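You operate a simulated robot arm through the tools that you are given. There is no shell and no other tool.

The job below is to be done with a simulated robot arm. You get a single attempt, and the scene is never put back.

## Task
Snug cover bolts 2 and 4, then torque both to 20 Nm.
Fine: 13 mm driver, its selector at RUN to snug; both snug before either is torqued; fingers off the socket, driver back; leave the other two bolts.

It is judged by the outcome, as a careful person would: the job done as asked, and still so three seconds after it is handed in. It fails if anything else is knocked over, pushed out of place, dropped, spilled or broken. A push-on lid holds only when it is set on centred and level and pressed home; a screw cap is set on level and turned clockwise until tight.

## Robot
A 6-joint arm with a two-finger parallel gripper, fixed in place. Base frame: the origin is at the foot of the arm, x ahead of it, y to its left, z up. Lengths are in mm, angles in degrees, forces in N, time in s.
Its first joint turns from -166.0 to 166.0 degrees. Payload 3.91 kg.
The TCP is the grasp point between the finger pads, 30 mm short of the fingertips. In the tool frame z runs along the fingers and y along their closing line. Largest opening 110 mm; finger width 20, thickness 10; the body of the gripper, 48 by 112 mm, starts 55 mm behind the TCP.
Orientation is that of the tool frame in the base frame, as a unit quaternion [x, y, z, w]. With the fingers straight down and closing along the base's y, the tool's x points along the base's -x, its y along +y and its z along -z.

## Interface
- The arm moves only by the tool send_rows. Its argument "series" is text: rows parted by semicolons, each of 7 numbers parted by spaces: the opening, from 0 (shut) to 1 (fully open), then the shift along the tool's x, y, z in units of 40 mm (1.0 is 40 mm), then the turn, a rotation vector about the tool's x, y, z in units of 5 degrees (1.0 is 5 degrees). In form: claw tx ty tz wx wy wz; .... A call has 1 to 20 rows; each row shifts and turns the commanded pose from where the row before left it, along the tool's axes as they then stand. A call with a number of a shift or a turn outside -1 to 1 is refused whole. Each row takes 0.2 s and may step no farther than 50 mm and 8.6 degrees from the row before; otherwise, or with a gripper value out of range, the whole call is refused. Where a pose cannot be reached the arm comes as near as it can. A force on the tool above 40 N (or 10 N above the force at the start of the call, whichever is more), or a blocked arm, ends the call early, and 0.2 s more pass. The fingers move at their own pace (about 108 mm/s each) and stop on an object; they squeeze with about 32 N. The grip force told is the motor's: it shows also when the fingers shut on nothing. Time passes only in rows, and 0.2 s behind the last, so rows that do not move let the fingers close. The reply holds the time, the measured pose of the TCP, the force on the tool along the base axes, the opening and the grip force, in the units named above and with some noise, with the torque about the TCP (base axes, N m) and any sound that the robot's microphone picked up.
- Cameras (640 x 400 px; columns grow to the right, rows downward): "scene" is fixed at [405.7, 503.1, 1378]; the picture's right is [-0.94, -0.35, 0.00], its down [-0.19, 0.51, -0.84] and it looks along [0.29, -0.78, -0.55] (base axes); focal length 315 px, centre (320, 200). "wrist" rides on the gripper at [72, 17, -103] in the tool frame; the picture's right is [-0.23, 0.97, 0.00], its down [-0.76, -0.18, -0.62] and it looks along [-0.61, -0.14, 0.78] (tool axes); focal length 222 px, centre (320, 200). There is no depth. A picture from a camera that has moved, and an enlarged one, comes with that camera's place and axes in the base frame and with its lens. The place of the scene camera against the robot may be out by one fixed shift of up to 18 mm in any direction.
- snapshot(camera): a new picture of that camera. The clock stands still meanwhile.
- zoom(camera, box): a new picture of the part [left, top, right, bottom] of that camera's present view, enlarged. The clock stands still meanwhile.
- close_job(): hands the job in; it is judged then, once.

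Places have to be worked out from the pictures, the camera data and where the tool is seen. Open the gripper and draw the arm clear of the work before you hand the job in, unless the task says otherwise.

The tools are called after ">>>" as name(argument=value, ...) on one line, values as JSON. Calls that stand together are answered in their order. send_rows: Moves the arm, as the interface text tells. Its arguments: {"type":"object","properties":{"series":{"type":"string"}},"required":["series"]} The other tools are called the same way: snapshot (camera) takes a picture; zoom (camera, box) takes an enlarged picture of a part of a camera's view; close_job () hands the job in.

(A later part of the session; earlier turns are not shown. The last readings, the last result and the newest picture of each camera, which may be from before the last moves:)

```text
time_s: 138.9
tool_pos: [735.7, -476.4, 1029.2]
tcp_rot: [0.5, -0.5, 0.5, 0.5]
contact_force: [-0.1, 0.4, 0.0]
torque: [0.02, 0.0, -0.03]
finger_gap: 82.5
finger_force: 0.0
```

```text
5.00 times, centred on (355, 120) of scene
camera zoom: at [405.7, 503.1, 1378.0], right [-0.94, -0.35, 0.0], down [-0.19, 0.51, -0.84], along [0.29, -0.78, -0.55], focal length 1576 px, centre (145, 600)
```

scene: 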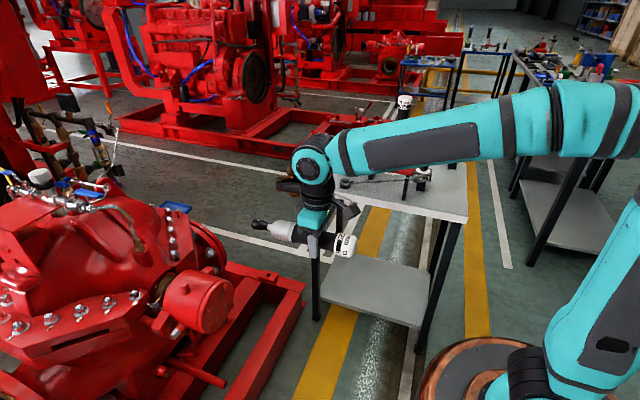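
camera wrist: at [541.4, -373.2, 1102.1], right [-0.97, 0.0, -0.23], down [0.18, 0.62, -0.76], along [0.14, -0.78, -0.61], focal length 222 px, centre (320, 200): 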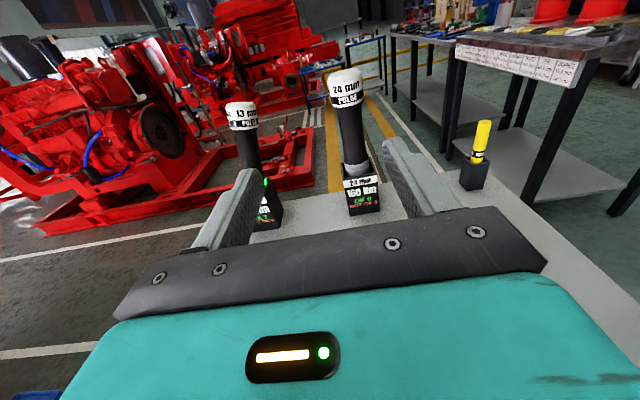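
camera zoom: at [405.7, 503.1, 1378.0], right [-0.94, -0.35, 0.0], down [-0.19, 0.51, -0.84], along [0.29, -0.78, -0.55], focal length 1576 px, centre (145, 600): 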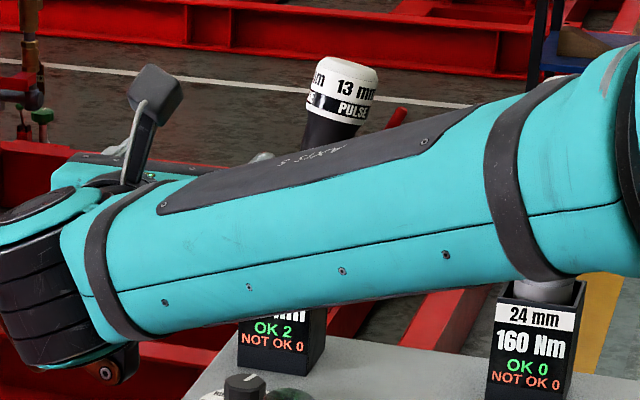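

Triangulating: cap top ≈(703, −776, 1026), lean ≈11° toward −x and ≈6.6° toward −y, still standing in the dock. I tilt the tool to match that lean (roll +11°, pitch −6.6°) and approach to a pre-grasp point ~130 mm short.

>>> send_rows(series="0.75 0 0 0 0 0 0.735;0.75 0 0 0 0 0 0.735;0.75 0 0 0 0 0 0.735;0.75 0 0 0 0 -0.66 0;0.75 0 0 0 0 -0.66 0;0.75 -0.243 0.1635 0.8365 0 0 0;0.75 -0.243 0.1635 0.8365 0 0 0;0.75 -0.243 0.1635 0.8365 0 0 0;0.75 -0.243 0.1635 0.8365 0 0 0;0.75 -0.243 0.1635 0.8365 0 0 0;0.75 0 0 0 0 0 0;0.75 0 0 0 0 0 0")

>>> snapshot(camera="wrist")

>>> zoom(camera="scene", box=[320, 80, 400, 160])

```text
time_s: 141.6
tool_pos: [716.5, -638.3, 958.1]
tcp_rot: [-0.481, 0.571, -0.518, -0.418]
contact_force: [1.2, -0.1, -0.1]
torque: [-0.04, 0.02, -0.04]
finger_gap: 82.5
finger_force: 0.0
```

```text
taken
camera wrist: at [682.6, -544.0, 1036.2], right [-0.91, 0.03, -0.41], down [0.3, 0.71, -0.64], along [0.27, -0.71, -0.65], focal length 222 px, centre (320, 200)
```

wrist: 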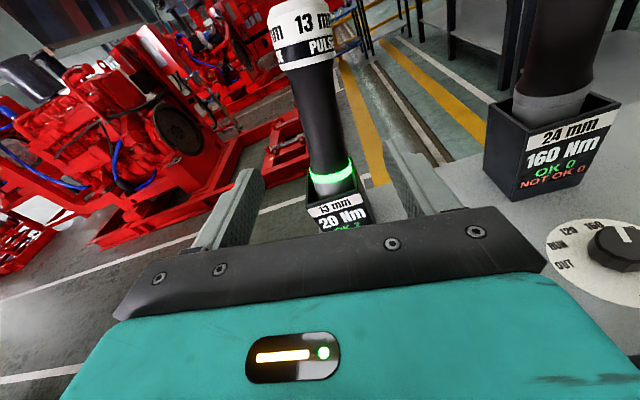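

```text
5.00 times, centred on (360, 120) of scene
camera zoom: at [405.7, 503.1, 1378.0], right [-0.94, -0.35, 0.0], down [-0.19, 0.51, -0.84], along [0.29, -0.78, -0.55], focal length 1576 px, centre (120, 600)
```

zoom: 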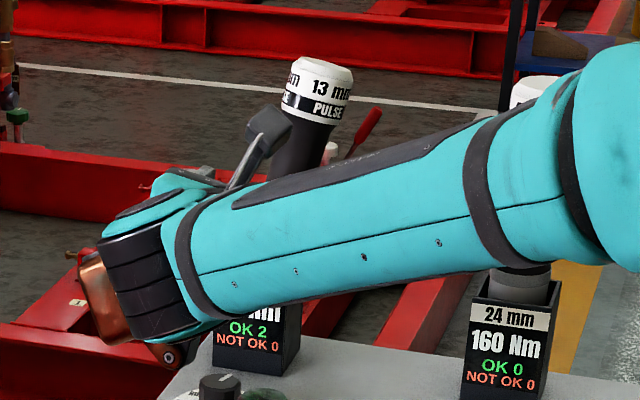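

Roll alignment looks right in the wrist view. I zoom to check the pitch match using the known spacing of ring, cap edge and cap top.

>>> zoom(camera="wrist", box=[230, 0, 400, 240])

```text
1.67 times, centred on (315, 120) of wrist
camera zoom: at [682.6, -544.0, 1036.2], right [-0.91, 0.03, -0.41], down [0.3, 0.71, -0.64], along [0.27, -0.71, -0.65], focal length 370 px, centre (328, 333)
```

zoom: 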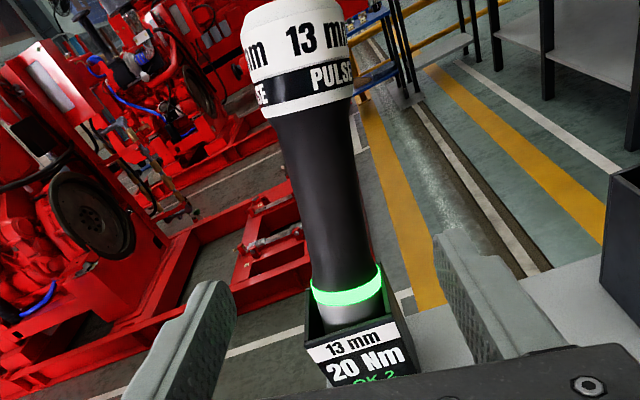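

The driver is centred and aligned with the tool; I shift 12 mm up along its axis to grip at the same place as before, then advance ~122 mm with fingers open.

>>> send_rows(series="0.75 0.3 0 0 0 0 0;0.75 0 0 0.75 0 0 0;0.75 0 0 0.75 0 0 0;0.75 0 0 0.75 0 0 0;0.75 0 0 0.75 0 0 0;0.75 0 0 0 0 0 0")

>>> snapshot(camera="wrist")

>>> zoom(camera="scene", box=[320, 80, 400, 160])

```text
time_s: 142.9
tool_pos: [715.4, -757.7, 956.4]
tcp_rot: [-0.481, 0.571, -0.518, -0.418]
contact_force: [-0.5, 0.0, -0.6]
torque: [-0.02, 0.01, 0.03]
finger_gap: 82.6
finger_force: 0.1
```

```text
taken
camera wrist: at [682.1, -665.1, 1034.2], right [-0.91, 0.03, -0.41], down [0.3, 0.71, -0.64], along [0.27, -0.71, -0.65], focal length 222 px, centre (320, 200)
```

wrist: 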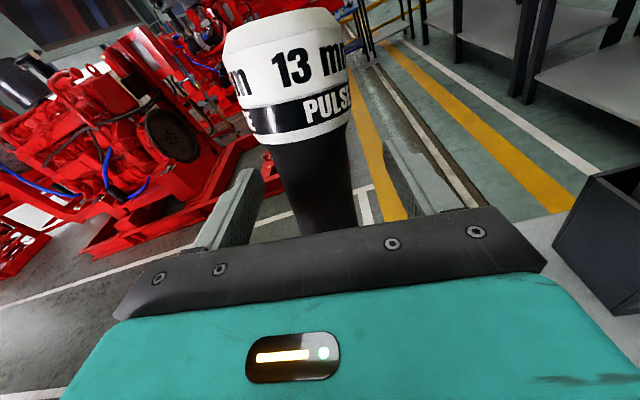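

```text
5.00 times, centred on (360, 120) of scene
camera zoom: at [405.7, 503.1, 1378.0], right [-0.94, -0.35, 0.0], down [-0.19, 0.51, -0.84], along [0.29, -0.78, -0.55], focal length 1576 px, centre (120, 600)
```

zoom: 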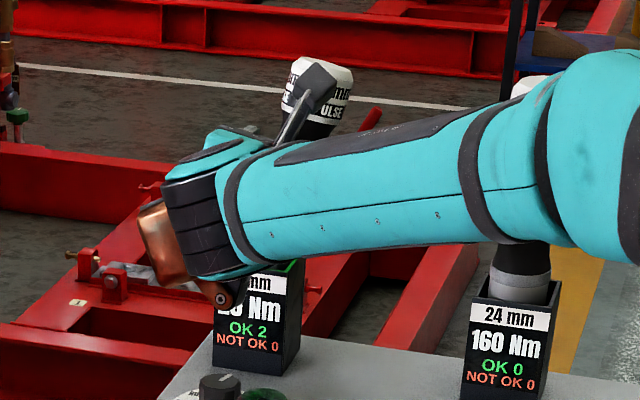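

I take a closer look at the current wrist view to verify the depth and pitch of the handle before closing.

>>> zoom(camera="wrist", box=[200, 0, 420, 240])

```text
1.67 times, centred on (310, 120) of wrist
camera zoom: at [682.1, -665.1, 1034.2], right [-0.91, 0.03, -0.41], down [0.3, 0.71, -0.64], along [0.27, -0.71, -0.65], focal length 370 px, centre (337, 333)
```

zoom: 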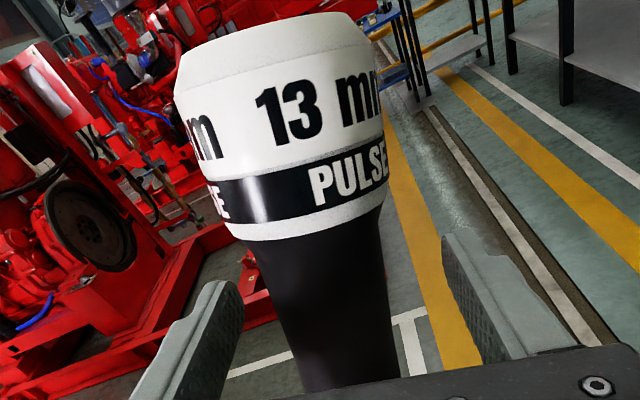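

The handle lies between the pads, centred within ~2 mm and aligned within a few degrees. I close gently on it.

>>> send_rows(series="0.75 0 -0.03 0.05 0 0 0;0.55 0 0 0 0 0 0;0.45 0 0 0 0 0 0;0.35 0 0 0 0 0 0;0.25 0 0 0 0 0 0;0.25 0 0 0 0 0 0")

>>> zoom(camera="wrist", box=[200, 0, 420, 240])

>>> zoom(camera="scene", box=[320, 80, 400, 160])

```text
time_s: 144.3
tool_pos: [716.6, -759.6, 955.1]
tcp_rot: [-0.481, 0.571, -0.518, -0.418]
contact_force: [1.9, -1.2, 1.1]
torque: [-0.16, -0.5, -0.11]
finger_gap: 39.8
finger_force: 32.3
```

```text
1.67 times, centred on (310, 120) of wrist
camera zoom: at [683.7, -666.8, 1034.1], right [-0.91, 0.03, -0.41], down [0.3, 0.71, -0.64], along [0.27, -0.71, -0.65], focal length 370 px, centre (337, 333)
```

zoom: 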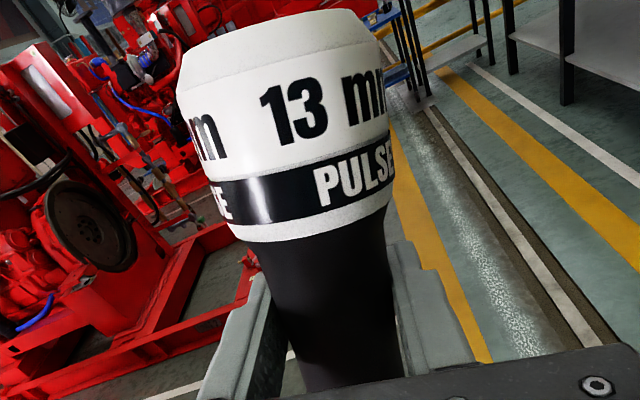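

```text
5.00 times, centred on (360, 120) of scene
camera zoom: at [405.7, 503.1, 1378.0], right [-0.94, -0.35, 0.0], down [-0.19, 0.51, -0.84], along [0.29, -0.78, -0.55], focal length 1576 px, centre (120, 600)
```

zoom: 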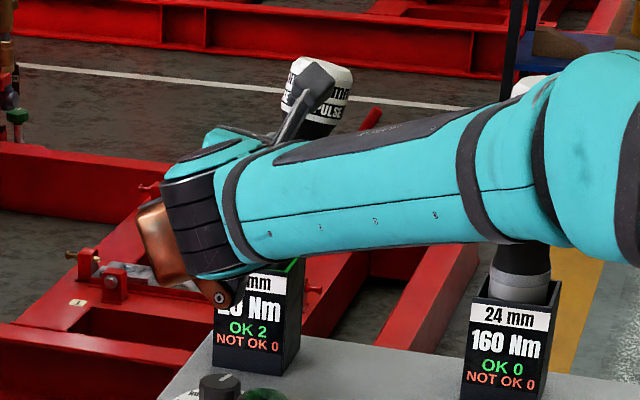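

Gripped (39.8 mm), about 10 mm nearer the cap than before and with some pitch mismatch that I'll correct after extraction. I lift slowly along the driver's own axis, watching forces.

>>> send_rows(series="0.25 0.2 0 0.025 0 0 0;0.25 0.25 0 0.03 0 0 0;0.25 0.3 0 0.04 0 0 0;0.25 0.35 0 0.04 0 0 0;0.25 0 0 0 0 0 0")

>>> zoom(camera="scene", box=[310, 60, 410, 160])

```text
time_s: 145.6
tool_pos: [710.4, -769.8, 996.1]
tcp_rot: [-0.481, 0.57, -0.518, -0.419]
contact_force: [-1.2, 0.8, -6.0]
torque: [0.0, 0.0, 0.02]
finger_gap: 39.5
finger_force: 32.4
```

```text
4.00 times, centred on (360, 110) of scene
camera zoom: at [405.7, 503.1, 1378.0], right [-0.94, -0.35, 0.0], down [-0.19, 0.51, -0.84], along [0.29, -0.78, -0.55], focal length 1260 px, centre (160, 560)
```

zoom: 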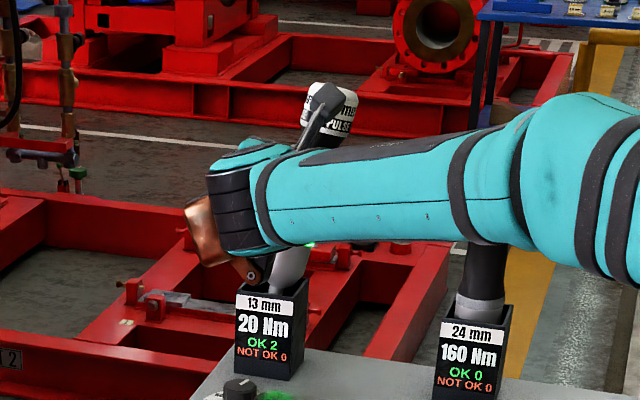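

Coming out freely (weight only). I continue up until the socket clears the dock.

>>> send_rows(series="0.25 0.45 0 0 0 0 0;0.25 0.5 -0.03 -0.02 0 0 0;0.25 0.5 -0.05 -0.04 0 0 0;0.25 0.5 -0.08 -0.05 0 0 0;0.25 0.5 -0.1 -0.06 0 0 0;0.25 0.5 -0.1 -0.06 0 0 0;0.25 0 0 0 0 0 0")

>>> zoom(camera="scene", box=[310, 60, 410, 160])

```text
time_s: 147.2
tool_pos: [698.4, -773.7, 1116.5]
tcp_rot: [-0.481, 0.571, -0.518, -0.418]
contact_force: [0.0, 0.7, -5.8]
torque: [0.02, 0.04, -0.03]
finger_gap: 39.2
finger_force: 31.8
```

```text
4.00 times, centred on (360, 110) of scene
camera zoom: at [405.7, 503.1, 1378.0], right [-0.94, -0.35, 0.0], down [-0.19, 0.51, -0.84], along [0.29, -0.78, -0.55], focal length 1260 px, centre (160, 560)
```

zoom: 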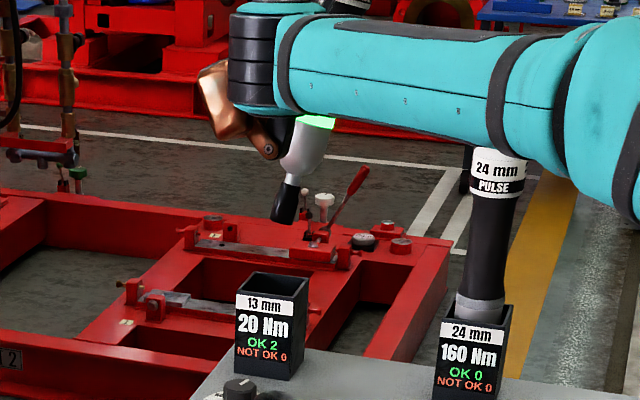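

The socket is clear of the dock. I undo the tool's tilt, then back away along +y to inspect how the driver sits in the grip.

>>> send_rows(series="0.25 0 0 0 0 0.66 0;0.25 0 0 0 0 0.66 0;0.25 0 0 0 0 0 -0.735;0.25 0 0 0 0 0 -0.735;0.25 0 0 0 0 0 -0.735;0.25 0 0 -0.6 0 0 0;0.25 0 -0.1 -0.95 0 0 0;0.25 0 -0.1 -0.95 0 0 0;0.25 0 -0.1 -0.95 0 0 0;0.25 0 -0.1 -0.95 0 0 0;0.25 0 -0.1 -0.95 0 0 0;0.25 0 -0.1 -0.95 0 0 0;0.25 0 -0.1 -0.95 0 0 0;0.25 0 0 -0.7 0 0 0;0.25 0 0 0 0 0 0;0.25 0 0 0 0 0 0")

>>> zoom(camera="scene", box=[260, 40, 400, 160])

>>> zoom(camera="wrist", box=[200, 0, 420, 240])

```text
time_s: 150.6
tool_pos: [729.3, -454.3, 1117.4]
tcp_rot: [0.501, -0.5, 0.499, 0.5]
contact_force: [-0.5, 0.4, -6.1]
torque: [0.04, 0.01, 0.02]
finger_gap: 39.4
finger_force: 31.9
```

```text
3.33 times, centred on (330, 100) of scene
camera zoom: at [405.7, 503.1, 1378.0], right [-0.94, -0.35, 0.0], down [-0.19, 0.51, -0.84], along [0.29, -0.78, -0.55], focal length 1050 px, centre (287, 533)
```

zoom: 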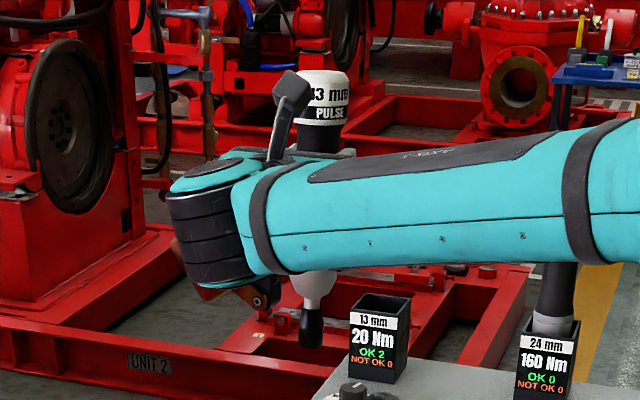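

```text
1.67 times, centred on (310, 120) of wrist
camera zoom: at [710.8, -351.9, 1188.8], right [-0.97, 0.0, -0.23], down [0.18, 0.62, -0.76], along [0.14, -0.78, -0.61], focal length 370 px, centre (337, 333)
```

zoom: 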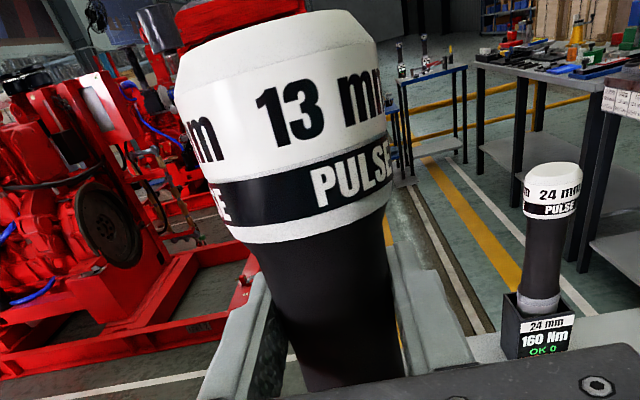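

The driver is nearly in line with the tool, with a residual pitch of maybe 5–8°. I carry on with the same route: roll 90° so the socket points +x.

>>> send_rows(series="0.25 0 0 0 0 0 1;0.25 0 0 0 0 0 1;0.25 0 0 0 0 0 1;0.25 0 0 0 0 0 1;0.25 0 0 0 0 0 1;0.25 0 0 0 0 0 1;0.25 0 0 0 0 0 1;0.25 0 0 0 0 0 1;0.25 0 0 0 0 0 1;0.25 0 0 0 0 0 1;0.25 0 0 0 0 0 1;0.25 0 0 0 0 0 1;0.25 0 0 0 0 0 1;0.25 0 0 0 0 0 1;0.25 0 0 0 0 0 1;0.25 0 0 0 0 0 1;0.25 0 0 0 0 0 1;0.25 0 0 0 0 0 1;0.25 0 0 0 0 0 0")

>>> send_rows(series="0.25 0.36 0.467 -0.7 0 0 0;0.25 0.36 0.467 -0.7 0 0 0;0.25 0.36 0.467 -0.7 0 0 0;0.25 0.36 0.467 -0.7 0 0 0;0.25 0.36 0.467 -0.7 0 0 0;0.25 0.36 0.467 -0.7 0 0 0;0.25 0.36 0.467 -0.7 0 0 0;0.25 0.36 0.467 -0.7 0 0 0;0.25 0.36 0.467 -0.7 0 0 0;0.25 0 0 0 -1 0 0;0.25 0 0 0 -1 0 0;0.25 0 0 0 -1 0 0;0.25 0 0 0 -1 0 0;0.25 0 0 0 -1 0 0;0.25 0 0 0 -1 0 0;0.25 0 0 0 -1 0 0;0.25 0 0 0 -1 0 0;0.25 0 0 0 -1 0 0")

>>> send_rows(series="0.25 0 0 0 -1 0 0;0.25 0 0 0 -1 0 0;0.25 0 0 0 -1 0 0;0.25 0 0 0 -1 0 0;0.25 0 0 0 -1 0 0;0.25 0 0 0 -1 0 0;0.25 0 0 0 -1 0 0;0.25 0 0 0 -1 0 0;0.25 0 0 0 -1 0 0;0.25 0 0.9 0.3 0 0 0;0.25 0 0.9 0.3 0 0 0;0.25 0 0.9 0.3 0 0 0;0.25 0 0.9 0.3 0 0 0;0.25 0 0.9 0.3 0 0 0;0.25 0 0 0 0 0 0;0.25 0 0 0 0 0 0")

>>> zoom(camera="scene", box=[235, 190, 375, 280])

```text
time_s: 154.6
tool_pos: [728.9, -455.9, 1116.3]
tcp_rot: [0.0, 0.708, -0.707, -0.001]
contact_force: [-0.3, 0.8, -6.3]
torque: [0.03, 0.14, 0.02]
finger_gap: 39.3
finger_force: 31.8
```

```text
time_s: 158.3
tool_pos: [600.7, -202.4, 946.4]
tcp_rot: [0.0, 0.925, -0.381, -0.001]
contact_force: [-0.3, 0.2, -5.8]
torque: [-0.02, 0.18, 0.0]
finger_gap: 39.5
finger_force: 31.7
```

```text
time_s: 161.8
tool_pos: [601.3, -24.9, 889.9]
tcp_rot: [0.001, 1.0, 0.001, 0.0]
contact_force: [0.3, -0.3, -5.9]
torque: [0.01, 0.16, 0.01]
finger_gap: 39.6
finger_force: 32.1
```

```text
4.44 times, centred on (305, 235) of scene
camera zoom: at [405.7, 503.1, 1378.0], right [-0.94, -0.35, 0.0], down [-0.19, 0.51, -0.84], along [0.29, -0.78, -0.55], focal length 1400 px, centre (387, 44)
```

zoom: 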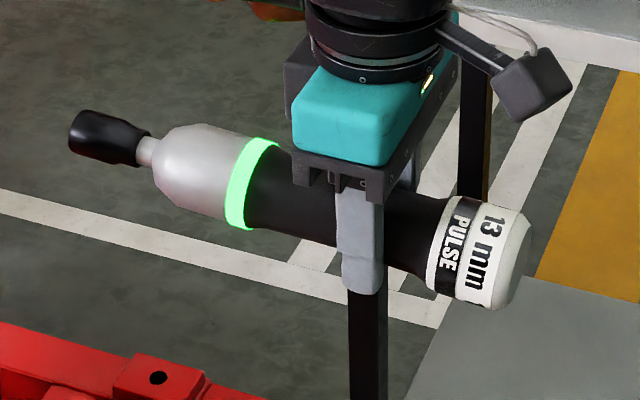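

The axis slope shows the socket end is pitched up ≈4.8° relative to level, and the grip is ~11 mm nearer the cap (tip ≈178 mm ahead of TCP). I pitch the tool 4.8° to level the driver and go to a standoff before bolt 2.

>>> send_rows(series="0.25 0 0 0 0 0.96 0;0.25 -0.1964 0.0886 0.889 0 0 0;0.25 -0.1964 0.0886 0.889 0 0 0;0.25 -0.1964 0.0886 0.889 0 0 0;0.25 -0.1964 0.0886 0.889 0 0 0;0.25 -0.1964 0.0886 0.889 0 0 0;0.25 -0.1964 0.0886 0.889 0 0 0;0.25 -0.1964 0.0886 0.889 0 0 0;0.25 -0.1964 0.0886 0.889 0 0 0;0.25 -0.1964 0.0886 0.889 0 0 0;0.25 0 0 0 0 0 0;0.25 0 0 0 0 0 0")

>>> zoom(camera="scene", box=[210, 270, 322, 340])

>>> zoom(camera="scene", box=[222, 285, 286, 325])

```text
time_s: 164.3
tool_pos: [639.6, 5.9, 561.5]
tcp_rot: [-0.001, 0.999, 0.001, -0.043]
contact_force: [1.1, -0.4, -5.9]
torque: [0.02, 0.16, -0.02]
finger_gap: 39.8
finger_force: 32.3
```

```text
5.71 times, centred on (266, 305) of scene
camera zoom: at [405.7, 503.1, 1378.0], right [-0.94, -0.35, 0.0], down [-0.19, 0.51, -0.84], along [0.29, -0.78, -0.55], focal length 1801 px, centre (629, -400)
```

zoom: 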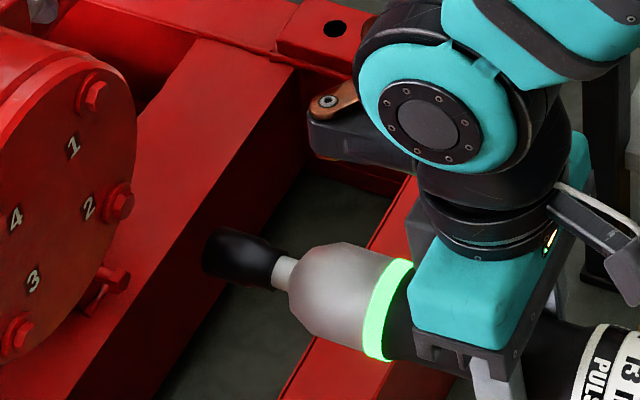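

```text
10.00 times, centred on (254, 305) of scene
camera zoom: at [405.7, 503.1, 1378.0], right [-0.94, -0.35, 0.0], down [-0.19, 0.51, -0.84], along [0.29, -0.78, -0.55], focal length 3151 px, centre (980, -850)
```

zoom: 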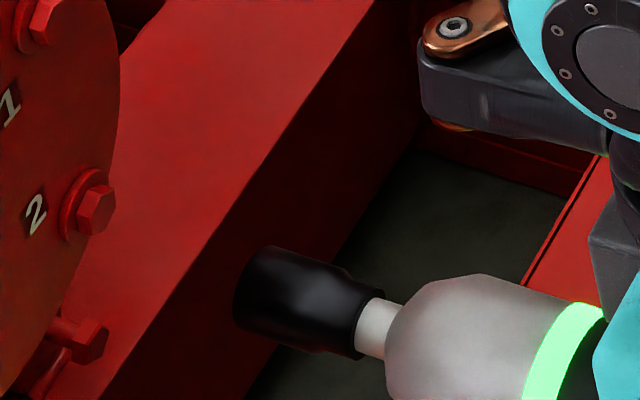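

The driver is level now (slope within 0.3°), but its axis lies ≈7 mm below bolt 2's axis in the image. I raise ~12 mm, shift +1.2 mm in y and advance 30 mm, then measure again.

>>> send_rows(series="0.25 -0.24 0.01 -0.12 0 0 0;0.25 -0.24 0.01 -0.12 0 0 0;0.25 -0.2425 0.01 -0.1225 0 0 0;0.25 0 0 0 0 0 0;0.25 0 0 0 0 0 0")

>>> zoom(camera="scene", box=[224, 293, 264, 318])

>>> zoom(camera="scene", box=[215, 275, 311, 335])

```text
time_s: 165.6
tool_pos: [673.5, 7.2, 575.1]
tcp_rot: [0.0, 0.999, 0.001, -0.043]
contact_force: [-0.3, 0.8, -5.9]
torque: [0.02, 0.18, -0.02]
finger_gap: 39.3
finger_force: 32.0
```

```text
16.00 times, centred on (244, 306) of scene
camera zoom: at [405.7, 503.1, 1378.0], right [-0.94, -0.35, 0.0], down [-0.19, 0.51, -0.84], along [0.29, -0.78, -0.55], focal length 5042 px, centre (1536, -1488)
```

zoom: 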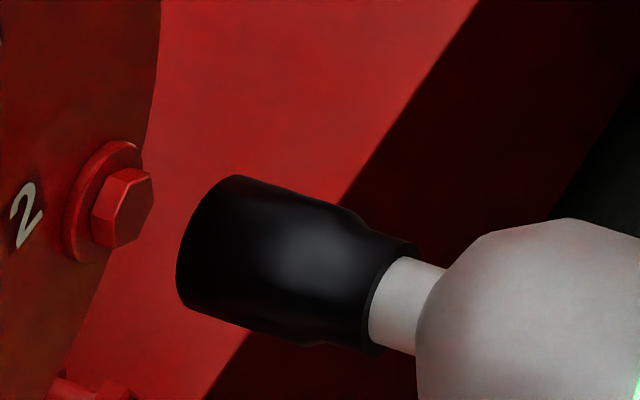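

```text
6.67 times, centred on (263, 305) of scene
camera zoom: at [405.7, 503.1, 1378.0], right [-0.94, -0.35, 0.0], down [-0.19, 0.51, -0.84], along [0.29, -0.78, -0.55], focal length 2101 px, centre (700, -500)
```

zoom: 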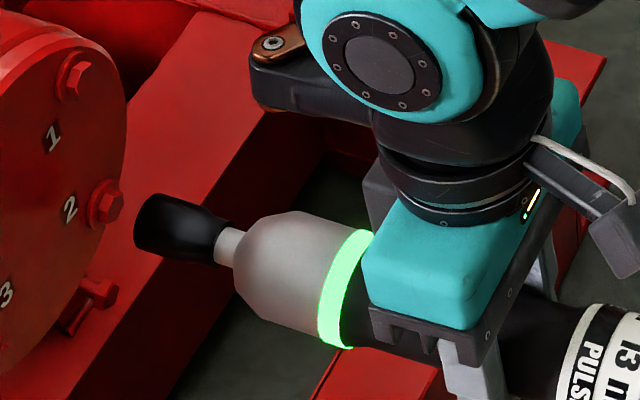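

The driver axis meets bolt 2's axis within ~0.4 mm and the gap (≈18 mm) agrees with expectations. I advance 15 mm along +x, then look.

>>> send_rows(series="0.25 -0.125 0 -0.0125 0 0 0;0.25 -0.125 0 -0.0105 0 0 0;0.25 -0.125 0 -0.0105 0 0 0;0.25 0 0 0 0 0 0;0.25 0 0 0 0 0 0")

>>> zoom(camera="scene", box=[222, 293, 262, 318])

```text
time_s: 166.8
tool_pos: [689.7, 7.6, 573.6]
tcp_rot: [0.0, 0.999, 0.001, -0.042]
contact_force: [0.5, -0.4, -4.9]
torque: [0.01, 0.2, -0.05]
finger_gap: 39.3
finger_force: 32.2
```

```text
16.00 times, centred on (242, 306) of scene
camera zoom: at [405.7, 503.1, 1378.0], right [-0.94, -0.35, 0.0], down [-0.19, 0.51, -0.84], along [0.29, -0.78, -0.55], focal length 5042 px, centre (1568, -1488)
```

zoom: 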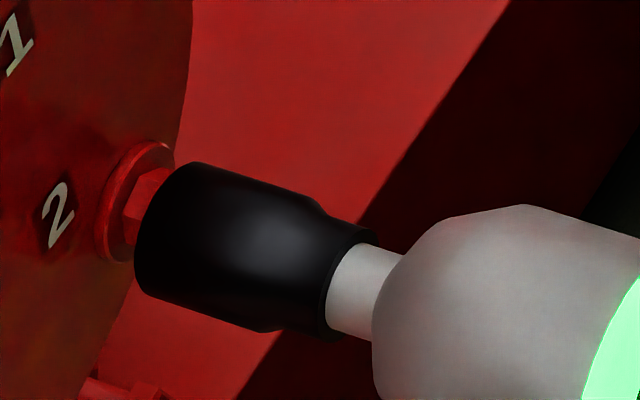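

The axis is now ~2.3 mm low in the image. I correct (+3 mm z, −0.5 mm y), let it settle and check once more.

>>> send_rows(series="0.25 0.0063 -0.0125 -0.0747 0 0 0;0.25 0 0 0 0 0 0;0.25 0 0 0 0 0 0")

>>> zoom(camera="scene", box=[222, 293, 262, 318])

```text
time_s: 167.6
tool_pos: [688.4, 8.7, 577.0]
tcp_rot: [0.0, 0.999, 0.0, -0.042]
contact_force: [0.3, -0.5, -6.2]
torque: [0.01, 0.14, -0.03]
finger_gap: 39.6
finger_force: 31.5
```

```text
16.00 times, centred on (242, 306) of scene
camera zoom: at [405.7, 503.1, 1378.0], right [-0.94, -0.35, 0.0], down [-0.19, 0.51, -0.84], along [0.29, -0.78, -0.55], focal length 5042 px, centre (1568, -1488)
```

zoom: 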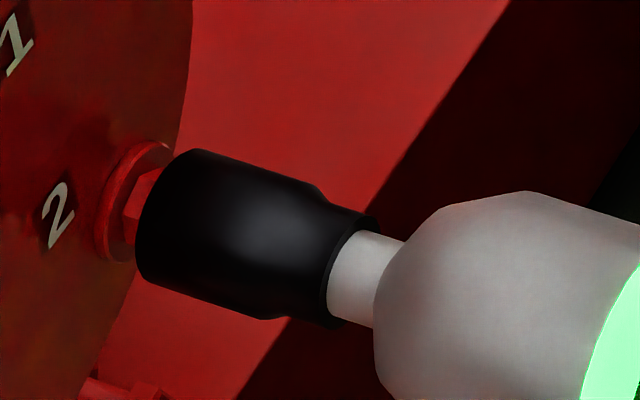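

Aligned within 0.4 mm, ~2 mm from the head. I now advance in 0.8 mm steps onto the head of bolt 2.

>>> send_rows(series="0.25 -0.02 0 -0.0017 0 0 0;0.25 -0.02 0 -0.0017 0 0 0;0.25 -0.02 0 -0.0017 0 0 0;0.25 -0.02 0 -0.0017 0 0 0;0.25 -0.02 0 -0.0017 0 0 0;0.25 0 0 0 0 0 0")

>>> zoom(camera="scene", box=[222, 293, 262, 318])

```text
time_s: 168.9
tool_pos: [690.9, 8.3, 577.3]
tcp_rot: [0.0, 0.999, 0.0, -0.042]
contact_force: [-1.0, -0.6, -6.3]
torque: [0.0, 0.18, 0.0]
finger_gap: 39.4
finger_force: 31.5
```

```text
16.00 times, centred on (242, 306) of scene
camera zoom: at [405.7, 503.1, 1378.0], right [-0.94, -0.35, 0.0], down [-0.19, 0.51, -0.84], along [0.29, -0.78, -0.55], focal length 5042 px, centre (1568, -1488)
```

zoom: 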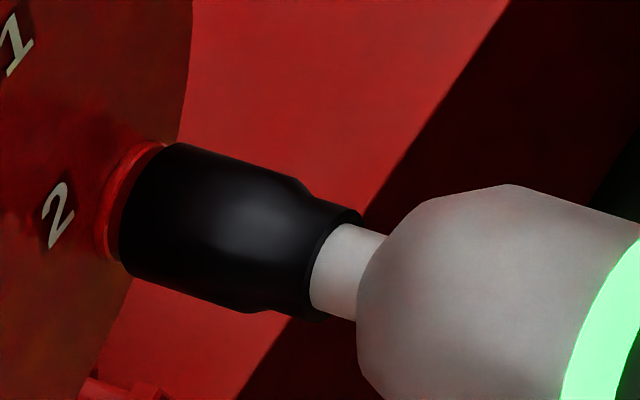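

The socket slides over the hex freely. I continue to press until the driver engages.

>>> send_rows(series="0.25 -0.02 0 -0.0017 0 0 0;0.25 -0.015 0 -0.0013 0 0 0;0.25 -0.015 0 -0.0013 0 0 0;0.25 -0.015 0 -0.0013 0 0 0;0.25 0 0 0 0 0 0")

>>> zoom(camera="scene", box=[215, 280, 279, 320])

>>> zoom(camera="scene", box=[325, 125, 365, 160])

```text
time_s: 170.2
tool_pos: [694.7, 9.2, 577.8]
tcp_rot: [0.0, 0.999, 0.0, -0.043]
contact_force: [-0.3, -0.4, -6.7]
torque: [-0.02, 0.18, -0.04]
finger_gap: 39.2
finger_force: 31.9
```

```text
10.00 times, centred on (247, 300) of scene
camera zoom: at [405.7, 503.1, 1378.0], right [-0.94, -0.35, 0.0], down [-0.19, 0.51, -0.84], along [0.29, -0.78, -0.55], focal length 3151 px, centre (1050, -800)
```

zoom: 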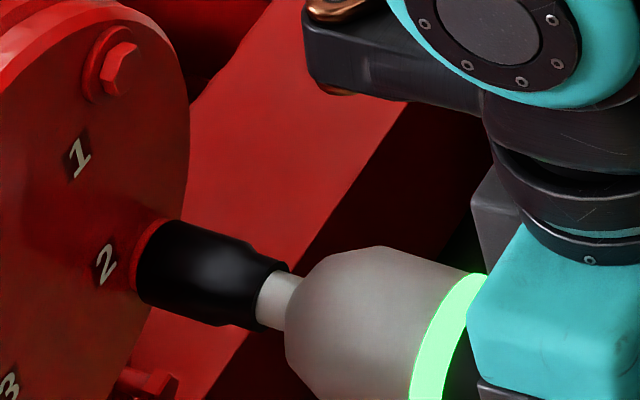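

```text
11.43 times, centred on (345, 142) of scene
camera zoom: at [405.7, 503.1, 1378.0], right [-0.94, -0.35, 0.0], down [-0.19, 0.51, -0.84], along [0.29, -0.78, -0.55], focal length 3601 px, centre (34, 857)
```

zoom: 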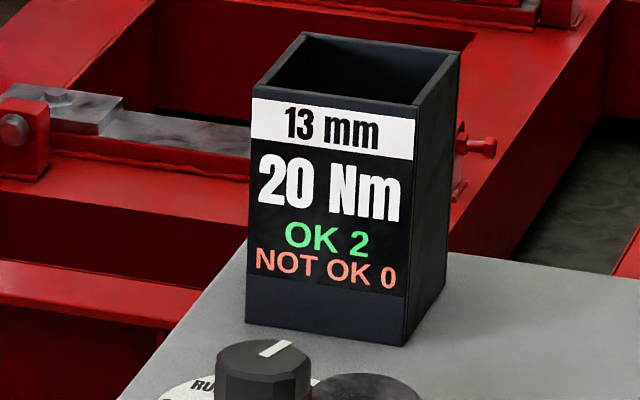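

Rim is almost at the flange, still no axial force. I press on in 0.5 mm steps.

>>> send_rows(series="0.25 -0.0125 0 -0.001 0 0 0;0.25 -0.0125 0 -0.001 0 0 0;0.25 -0.0125 0 -0.001 0 0 0;0.25 -0.0125 0 -0.001 0 0 0;0.25 0 0 0 0 0 0")

>>> zoom(camera="scene", box=[215, 280, 279, 320])

>>> zoom(camera="scene", box=[325, 125, 365, 160])

```text
time_s: 171.3
tool_pos: [697.1, 7.9, 578.1]
tcp_rot: [0.0, 0.999, 0.001, -0.043]
contact_force: [-26.8, -5.4, -5.4]
torque: [0.02, 0.17, -1.03]
finger_gap: 39.4
finger_force: 32.0
```

```text
10.00 times, centred on (247, 300) of scene
camera zoom: at [405.7, 503.1, 1378.0], right [-0.94, -0.35, 0.0], down [-0.19, 0.51, -0.84], along [0.29, -0.78, -0.55], focal length 3151 px, centre (1050, -800)
```

zoom: 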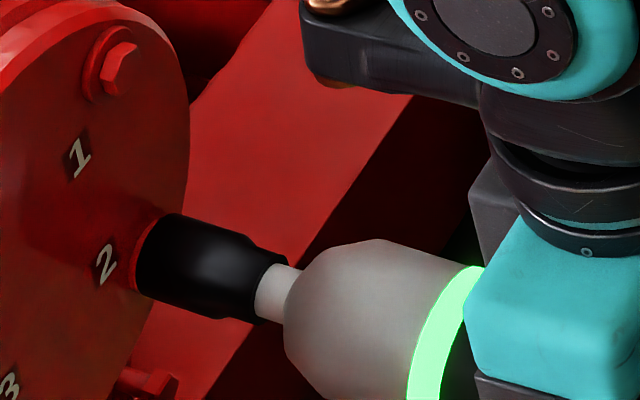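

```text
11.43 times, centred on (345, 142) of scene
camera zoom: at [405.7, 503.1, 1378.0], right [-0.94, -0.35, 0.0], down [-0.19, 0.51, -0.84], along [0.29, -0.78, -0.55], focal length 3601 px, centre (34, 857)
```

zoom: 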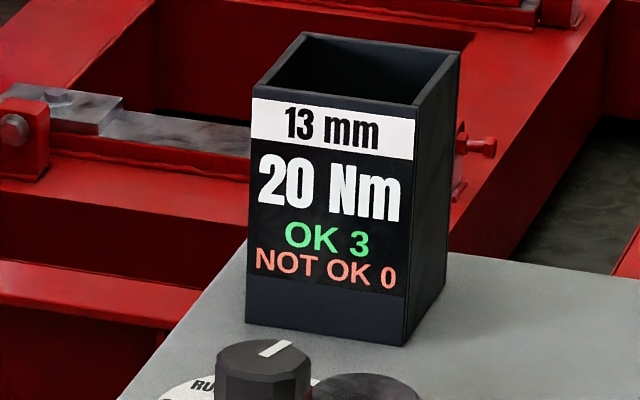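

OK 3: bolt 2 has been torqued to 20 Nm. I back off 32 mm and shift to bolt 4 (+86.6 y, +88.5 z).

>>> send_rows(series="0.25 0.1 0 0.0084 0 0 0;0.25 0.2 0 0.0168 0 0 0;0.25 0.25 0 0.021 0 0 0;0.25 0.25 0 0.021 0 0 0;0.25 0.037 0.433 -0.441 0 0 0;0.25 0.037 0.433 -0.441 0 0 0;0.25 0.037 0.433 -0.441 0 0 0;0.25 0.037 0.433 -0.441 0 0 0;0.25 0.037 0.433 -0.441 0 0 0;0.25 0 0 0 0 0 0;0.25 0 0 0 0 0 0")

>>> zoom(camera="scene", box=[200, 300, 240, 325])

>>> zoom(camera="scene", box=[190, 275, 286, 335])

```text
time_s: 173.8
tool_pos: [665.3, 91.9, 668.6]
tcp_rot: [-0.001, 0.999, 0.001, -0.043]
contact_force: [0.1, 0.0, -5.7]
torque: [0.01, 0.15, 0.0]
finger_gap: 39.5
finger_force: 32.0
```

```text
16.00 times, centred on (220, 312) of scene
camera zoom: at [405.7, 503.1, 1378.0], right [-0.94, -0.35, 0.0], down [-0.19, 0.51, -0.84], along [0.29, -0.78, -0.55], focal length 5042 px, centre (1920, -1600)
```

zoom: 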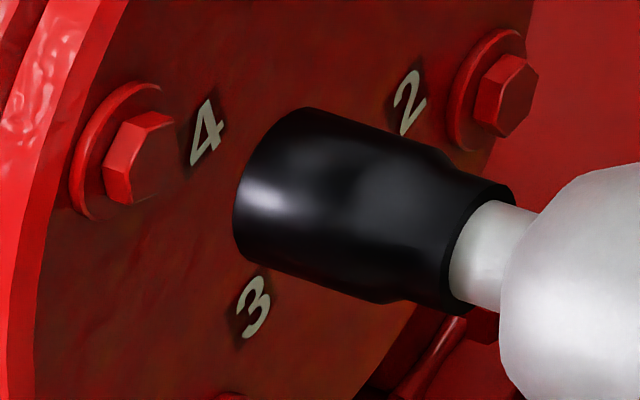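

```text
6.67 times, centred on (238, 305) of scene
camera zoom: at [405.7, 503.1, 1378.0], right [-0.94, -0.35, 0.0], down [-0.19, 0.51, -0.84], along [0.29, -0.78, -0.55], focal length 2101 px, centre (867, -500)
```

zoom: 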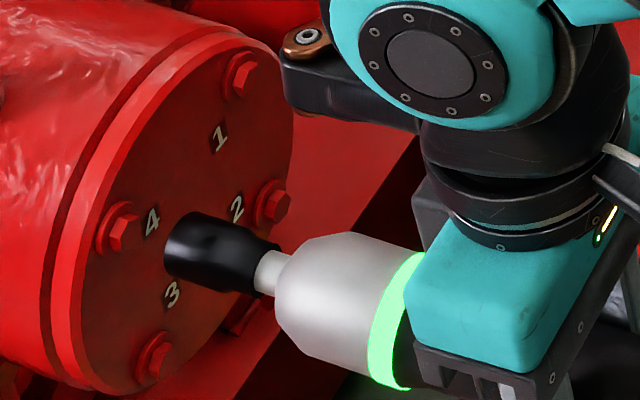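

The driver axis is ≈5 mm above/right of bolt 4's axis. I take another pose reading to average out noise before correcting.

>>> send_rows(series="0.25 0 0 0 0 0 0;0.25 0 0 0 0 0 0")

>>> send_rows(series="0.25 0 0 0 0 0 0")

```text
time_s: 174.3
tool_pos: [665.5, 91.4, 667.9]
tcp_rot: [0.0, 0.999, 0.001, -0.043]
contact_force: [-0.2, 0.2, -6.0]
torque: [-0.01, 0.19, -0.05]
finger_gap: 39.5
finger_force: 31.2
```

```text
time_s: 174.8
tool_pos: [665.1, 91.1, 668.1]
tcp_rot: [0.001, 0.999, 0.001, -0.042]
contact_force: [0.1, -0.3, -6.0]
torque: [0.0, 0.15, 0.0]
finger_gap: 39.5
finger_force: 32.3
```

Averaged pose (665.3, 91.5, 668.2). The known bolt spacing and the image line both call for about +3 mm y, −2.9 mm z; I apply that and advance 20 mm.

>>> send_rows(series="0.25 -0.006 0.075 0.0722 0 0 0;0.25 -0.166 0 -0.0139 0 0 0;0.25 -0.166 0 -0.0139 0 0 0;0.25 -0.166 0 -0.0139 0 0 0;0.25 0 0 0 0 0 0;0.25 0 0 0 0 0 0")

>>> zoom(camera="scene", box=[200, 300, 240, 325])

```text
time_s: 176.2
tool_pos: [685.6, 97.1, 664.5]
tcp_rot: [-0.001, 0.999, 0.001, -0.042]
contact_force: [-0.3, -0.7, -5.9]
torque: [0.03, 0.17, -0.02]
finger_gap: 39.3
finger_force: 32.0
```

```text
16.00 times, centred on (220, 312) of scene
camera zoom: at [405.7, 503.1, 1378.0], right [-0.94, -0.35, 0.0], down [-0.19, 0.51, -0.84], along [0.29, -0.78, -0.55], focal length 5042 px, centre (1920, -1600)
```

zoom: 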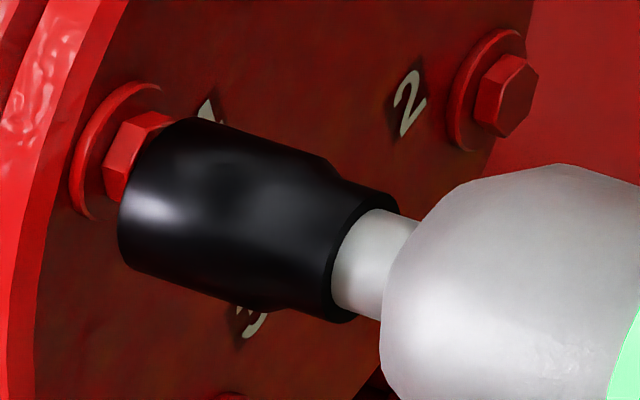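

The arm overshot by ~2 mm (now y≈97.1, z≈664.5), leaving the axis low. I correct by −2 mm y, +2.4 mm z and re-check.

>>> send_rows(series="0.25 0.005 -0.05 -0.06 0 0 0;0.25 0 0 0 0 0 0;0.25 0 0 0 0 0 0")

>>> zoom(camera="scene", box=[200, 300, 240, 325])

```text
time_s: 176.9
tool_pos: [685.8, 95.3, 665.4]
tcp_rot: [0.0, 0.999, 0.001, -0.043]
contact_force: [-0.4, 0.4, -7.1]
torque: [0.03, 0.14, -0.04]
finger_gap: 39.6
finger_force: 32.0
```

```text
16.00 times, centred on (220, 312) of scene
camera zoom: at [405.7, 503.1, 1378.0], right [-0.94, -0.35, 0.0], down [-0.19, 0.51, -0.84], along [0.29, -0.78, -0.55], focal length 5042 px, centre (1920, -1600)
```

zoom: 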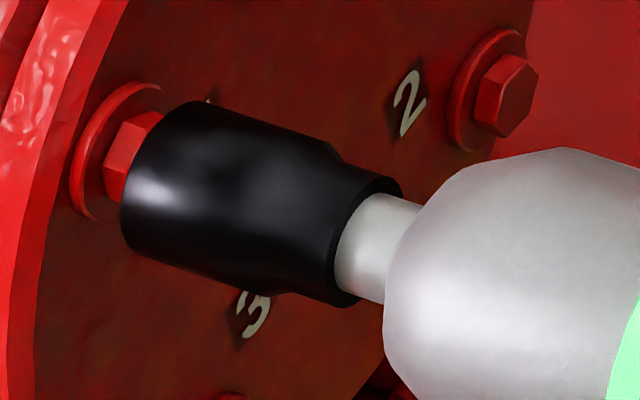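

Aligned within ~0.5 mm, gap ≈3 mm. I advance in small steps onto bolt 4.

>>> send_rows(series="0.25 -0.02 0 -0.01 0 0 0;0.25 -0.02 0 -0.0017 0 0 0;0.25 -0.02 0 -0.0017 0 0 0;0.25 -0.02 0 -0.0017 0 0 0;0.25 -0.02 0 -0.0017 0 0 0;0.25 -0.02 0 -0.0017 0 0 0;0.25 0 0 0 0 0 0")

>>> zoom(camera="scene", box=[200, 300, 240, 325])

```text
time_s: 178.6
tool_pos: [690.2, 96.0, 666.9]
tcp_rot: [0.0, 0.999, 0.001, -0.043]
contact_force: [-0.1, -0.2, -6.0]
torque: [0.0, 0.16, 0.0]
finger_gap: 39.6
finger_force: 32.1
```

```text
16.00 times, centred on (220, 312) of scene
camera zoom: at [405.7, 503.1, 1378.0], right [-0.94, -0.35, 0.0], down [-0.19, 0.51, -0.84], along [0.29, -0.78, -0.55], focal length 5042 px, centre (1920, -1600)
```

zoom: 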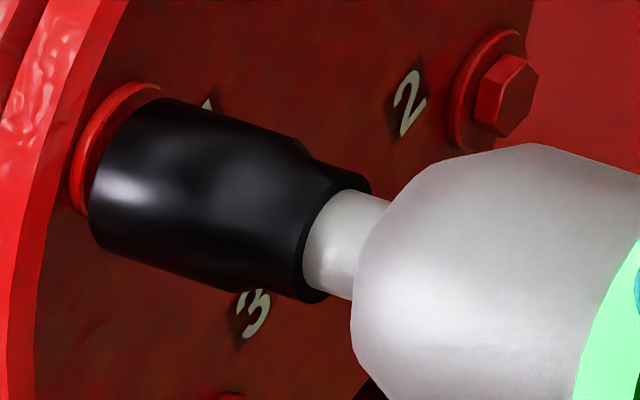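

The rim has passed the hex front without any contact force. I keep pressing in small steps to seat and torque.

>>> send_rows(series="0.25 -0.015 0 -0.0013 0 0 0;0.25 -0.015 0 -0.0013 0 0 0;0.25 -0.015 0 -0.0013 0 0 0;0.25 -0.015 0 -0.0013 0 0 0;0.25 -0.0125 0 -0.001 0 0 0;0.25 0 0 0 0 0 0")

>>> zoom(camera="scene", box=[200, 290, 264, 330])

>>> zoom(camera="scene", box=[325, 125, 365, 160])

```text
time_s: 179.9
tool_pos: [691.5, 95.6, 666.0]
tcp_rot: [0.001, 0.999, 0.001, -0.043]
contact_force: [-40.1, 0.5, -2.8]
torque: [-0.02, 0.06, -0.24]
finger_gap: 39.3
finger_force: 32.3
```

```text
10.00 times, centred on (232, 310) of scene
camera zoom: at [405.7, 503.1, 1378.0], right [-0.94, -0.35, 0.0], down [-0.19, 0.51, -0.84], along [0.29, -0.78, -0.55], focal length 3151 px, centre (1200, -900)
```

zoom: 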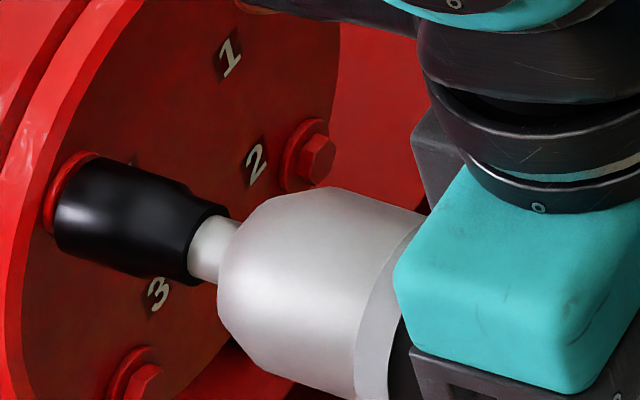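

```text
11.43 times, centred on (345, 142) of scene
camera zoom: at [405.7, 503.1, 1378.0], right [-0.94, -0.35, 0.0], down [-0.19, 0.51, -0.84], along [0.29, -0.78, -0.55], focal length 3601 px, centre (34, 857)
```

zoom: 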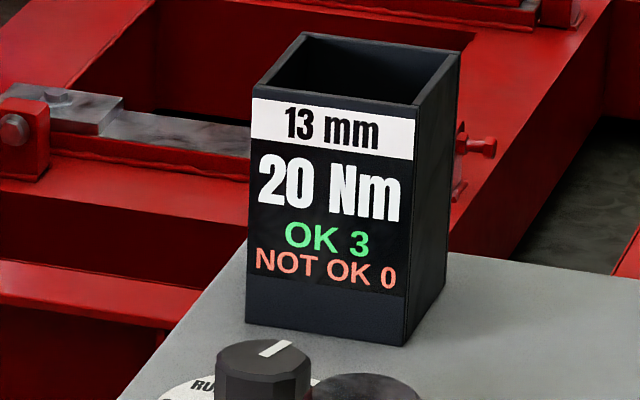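

The force rose to 40 N at the hex-front plane while the image shows the rim "past" it — so the socket is laterally off along the camera's line of sight and only butting the head. I back off 5 mm right away and reassess.

>>> send_rows(series="0.25 0.0625 0 0.0053 0 0 0;0.25 0.0625 0 0.0053 0 0 0;0.25 0 0 0 0 0 0;0.25 0 0 0 0 0 0")

>>> zoom(camera="scene", box=[200, 300, 240, 325])

>>> zoom(camera="scene", box=[190, 275, 310, 350])

>>> zoom(camera="scene", box=[325, 125, 365, 160])

```text
time_s: 180.9
tool_pos: [687.8, 96.6, 667.3]
tcp_rot: [-0.001, 0.999, 0.001, -0.043]
contact_force: [1.2, -1.2, -5.4]
torque: [-0.01, 0.18, 0.01]
finger_gap: 39.5
finger_force: 31.7
```

```text
16.00 times, centred on (220, 312) of scene
camera zoom: at [405.7, 503.1, 1378.0], right [-0.94, -0.35, 0.0], down [-0.19, 0.51, -0.84], along [0.29, -0.78, -0.55], focal length 5042 px, centre (1920, -1600)
```

zoom: 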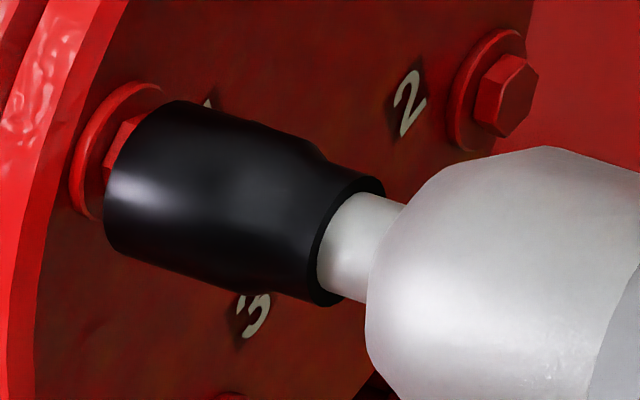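

```text
5.33 times, centred on (250, 312) of scene
camera zoom: at [405.7, 503.1, 1378.0], right [-0.94, -0.35, 0.0], down [-0.19, 0.51, -0.84], along [0.29, -0.78, -0.55], focal length 1680 px, centre (693, -400)
```

zoom: 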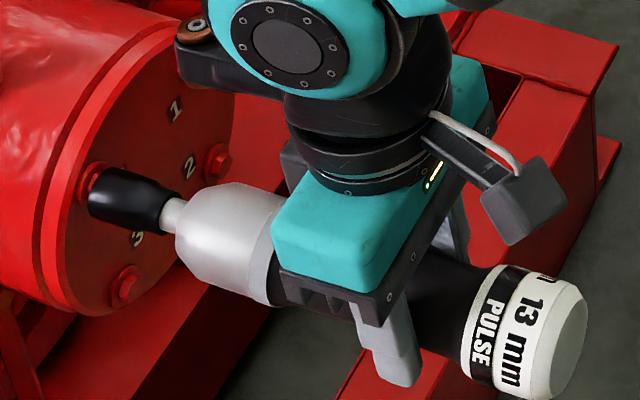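

```text
11.43 times, centred on (345, 142) of scene
camera zoom: at [405.7, 503.1, 1378.0], right [-0.94, -0.35, 0.0], down [-0.19, 0.51, -0.84], along [0.29, -0.78, -0.55], focal length 3601 px, centre (34, 857)
```

zoom: 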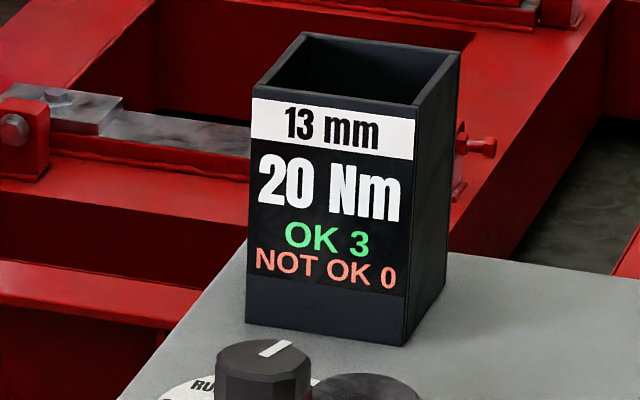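

No fault counted (OK 3 / NOT OK 0). The driver has pitched about 1–1.4° down in the grip from that contact, and contact geometry says I need to move ≈(−3.4 y, −3.2 z). I back off 6 mm more, level the pitch by 1.2°, and apply the lateral shift, then measure.

>>> send_rows(series="0.25 0.15 0 0.0126 0 0 0;0.25 0 0 0 0 -0.24 0;0.25 0 -0.085 0.08 0 0 0;0.25 0 0 0 0 0 0;0.25 0 0 0 0 0 0")

>>> zoom(camera="scene", box=[200, 300, 240, 325])

>>> zoom(camera="scene", box=[190, 275, 310, 350])

```text
time_s: 182.2
tool_pos: [683.2, 91.7, 663.1]
tcp_rot: [0.0, 0.999, 0.0, -0.032]
contact_force: [0.5, 0.6, -6.6]
torque: [-0.01, 0.14, 0.02]
finger_gap: 39.6
finger_force: 31.9
```

```text
16.00 times, centred on (220, 312) of scene
camera zoom: at [405.7, 503.1, 1378.0], right [-0.94, -0.35, 0.0], down [-0.19, 0.51, -0.84], along [0.29, -0.78, -0.55], focal length 5042 px, centre (1920, -1600)
```

zoom: 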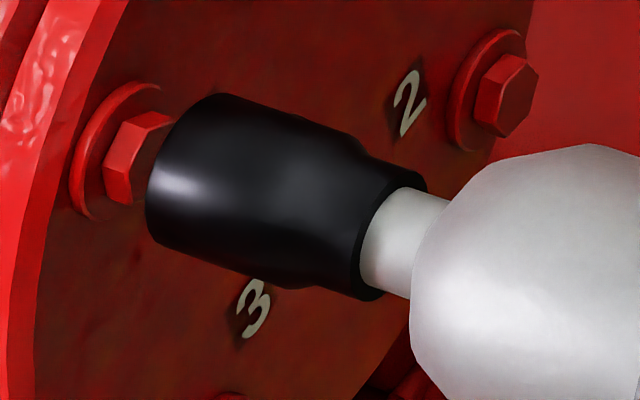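

```text
5.33 times, centred on (250, 312) of scene
camera zoom: at [405.7, 503.1, 1378.0], right [-0.94, -0.35, 0.0], down [-0.19, 0.51, -0.84], along [0.29, -0.78, -0.55], focal length 1680 px, centre (693, -400)
```

zoom: 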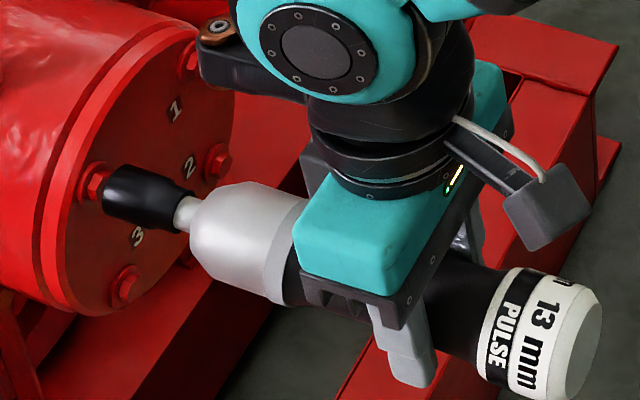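

Level now (within ~0.6°), and the visual gap (7.7 mm) agrees with the physical head plane, so the lateral depth is right; the axis is ~1.7 mm high. I shift +0.7 y, −1.7 z and check.

>>> send_rows(series="0.25 -0.0027 0.0175 0.0424 0 0 0;0.25 0 0 0 0 0 0;0.25 0 0 0 0 0 0")

>>> zoom(camera="scene", box=[200, 300, 240, 325])

```text
time_s: 182.9
tool_pos: [682.1, 92.6, 662.9]
tcp_rot: [0.001, 0.999, 0.001, -0.032]
contact_force: [0.3, -1.3, -6.7]
torque: [-0.02, 0.17, -0.02]
finger_gap: 39.5
finger_force: 31.9
```

```text
16.00 times, centred on (220, 312) of scene
camera zoom: at [405.7, 503.1, 1378.0], right [-0.94, -0.35, 0.0], down [-0.19, 0.51, -0.84], along [0.29, -0.78, -0.55], focal length 5042 px, centre (1920, -1600)
```

zoom: 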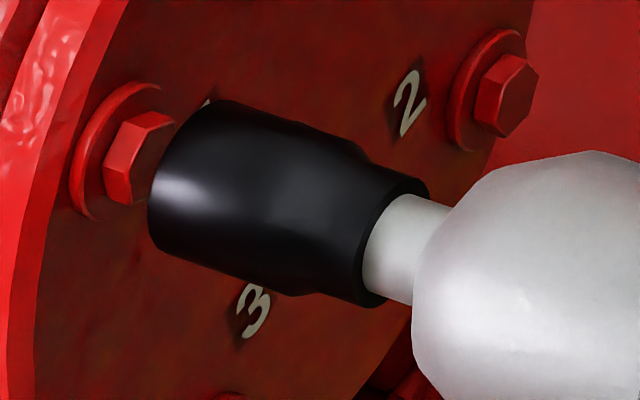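

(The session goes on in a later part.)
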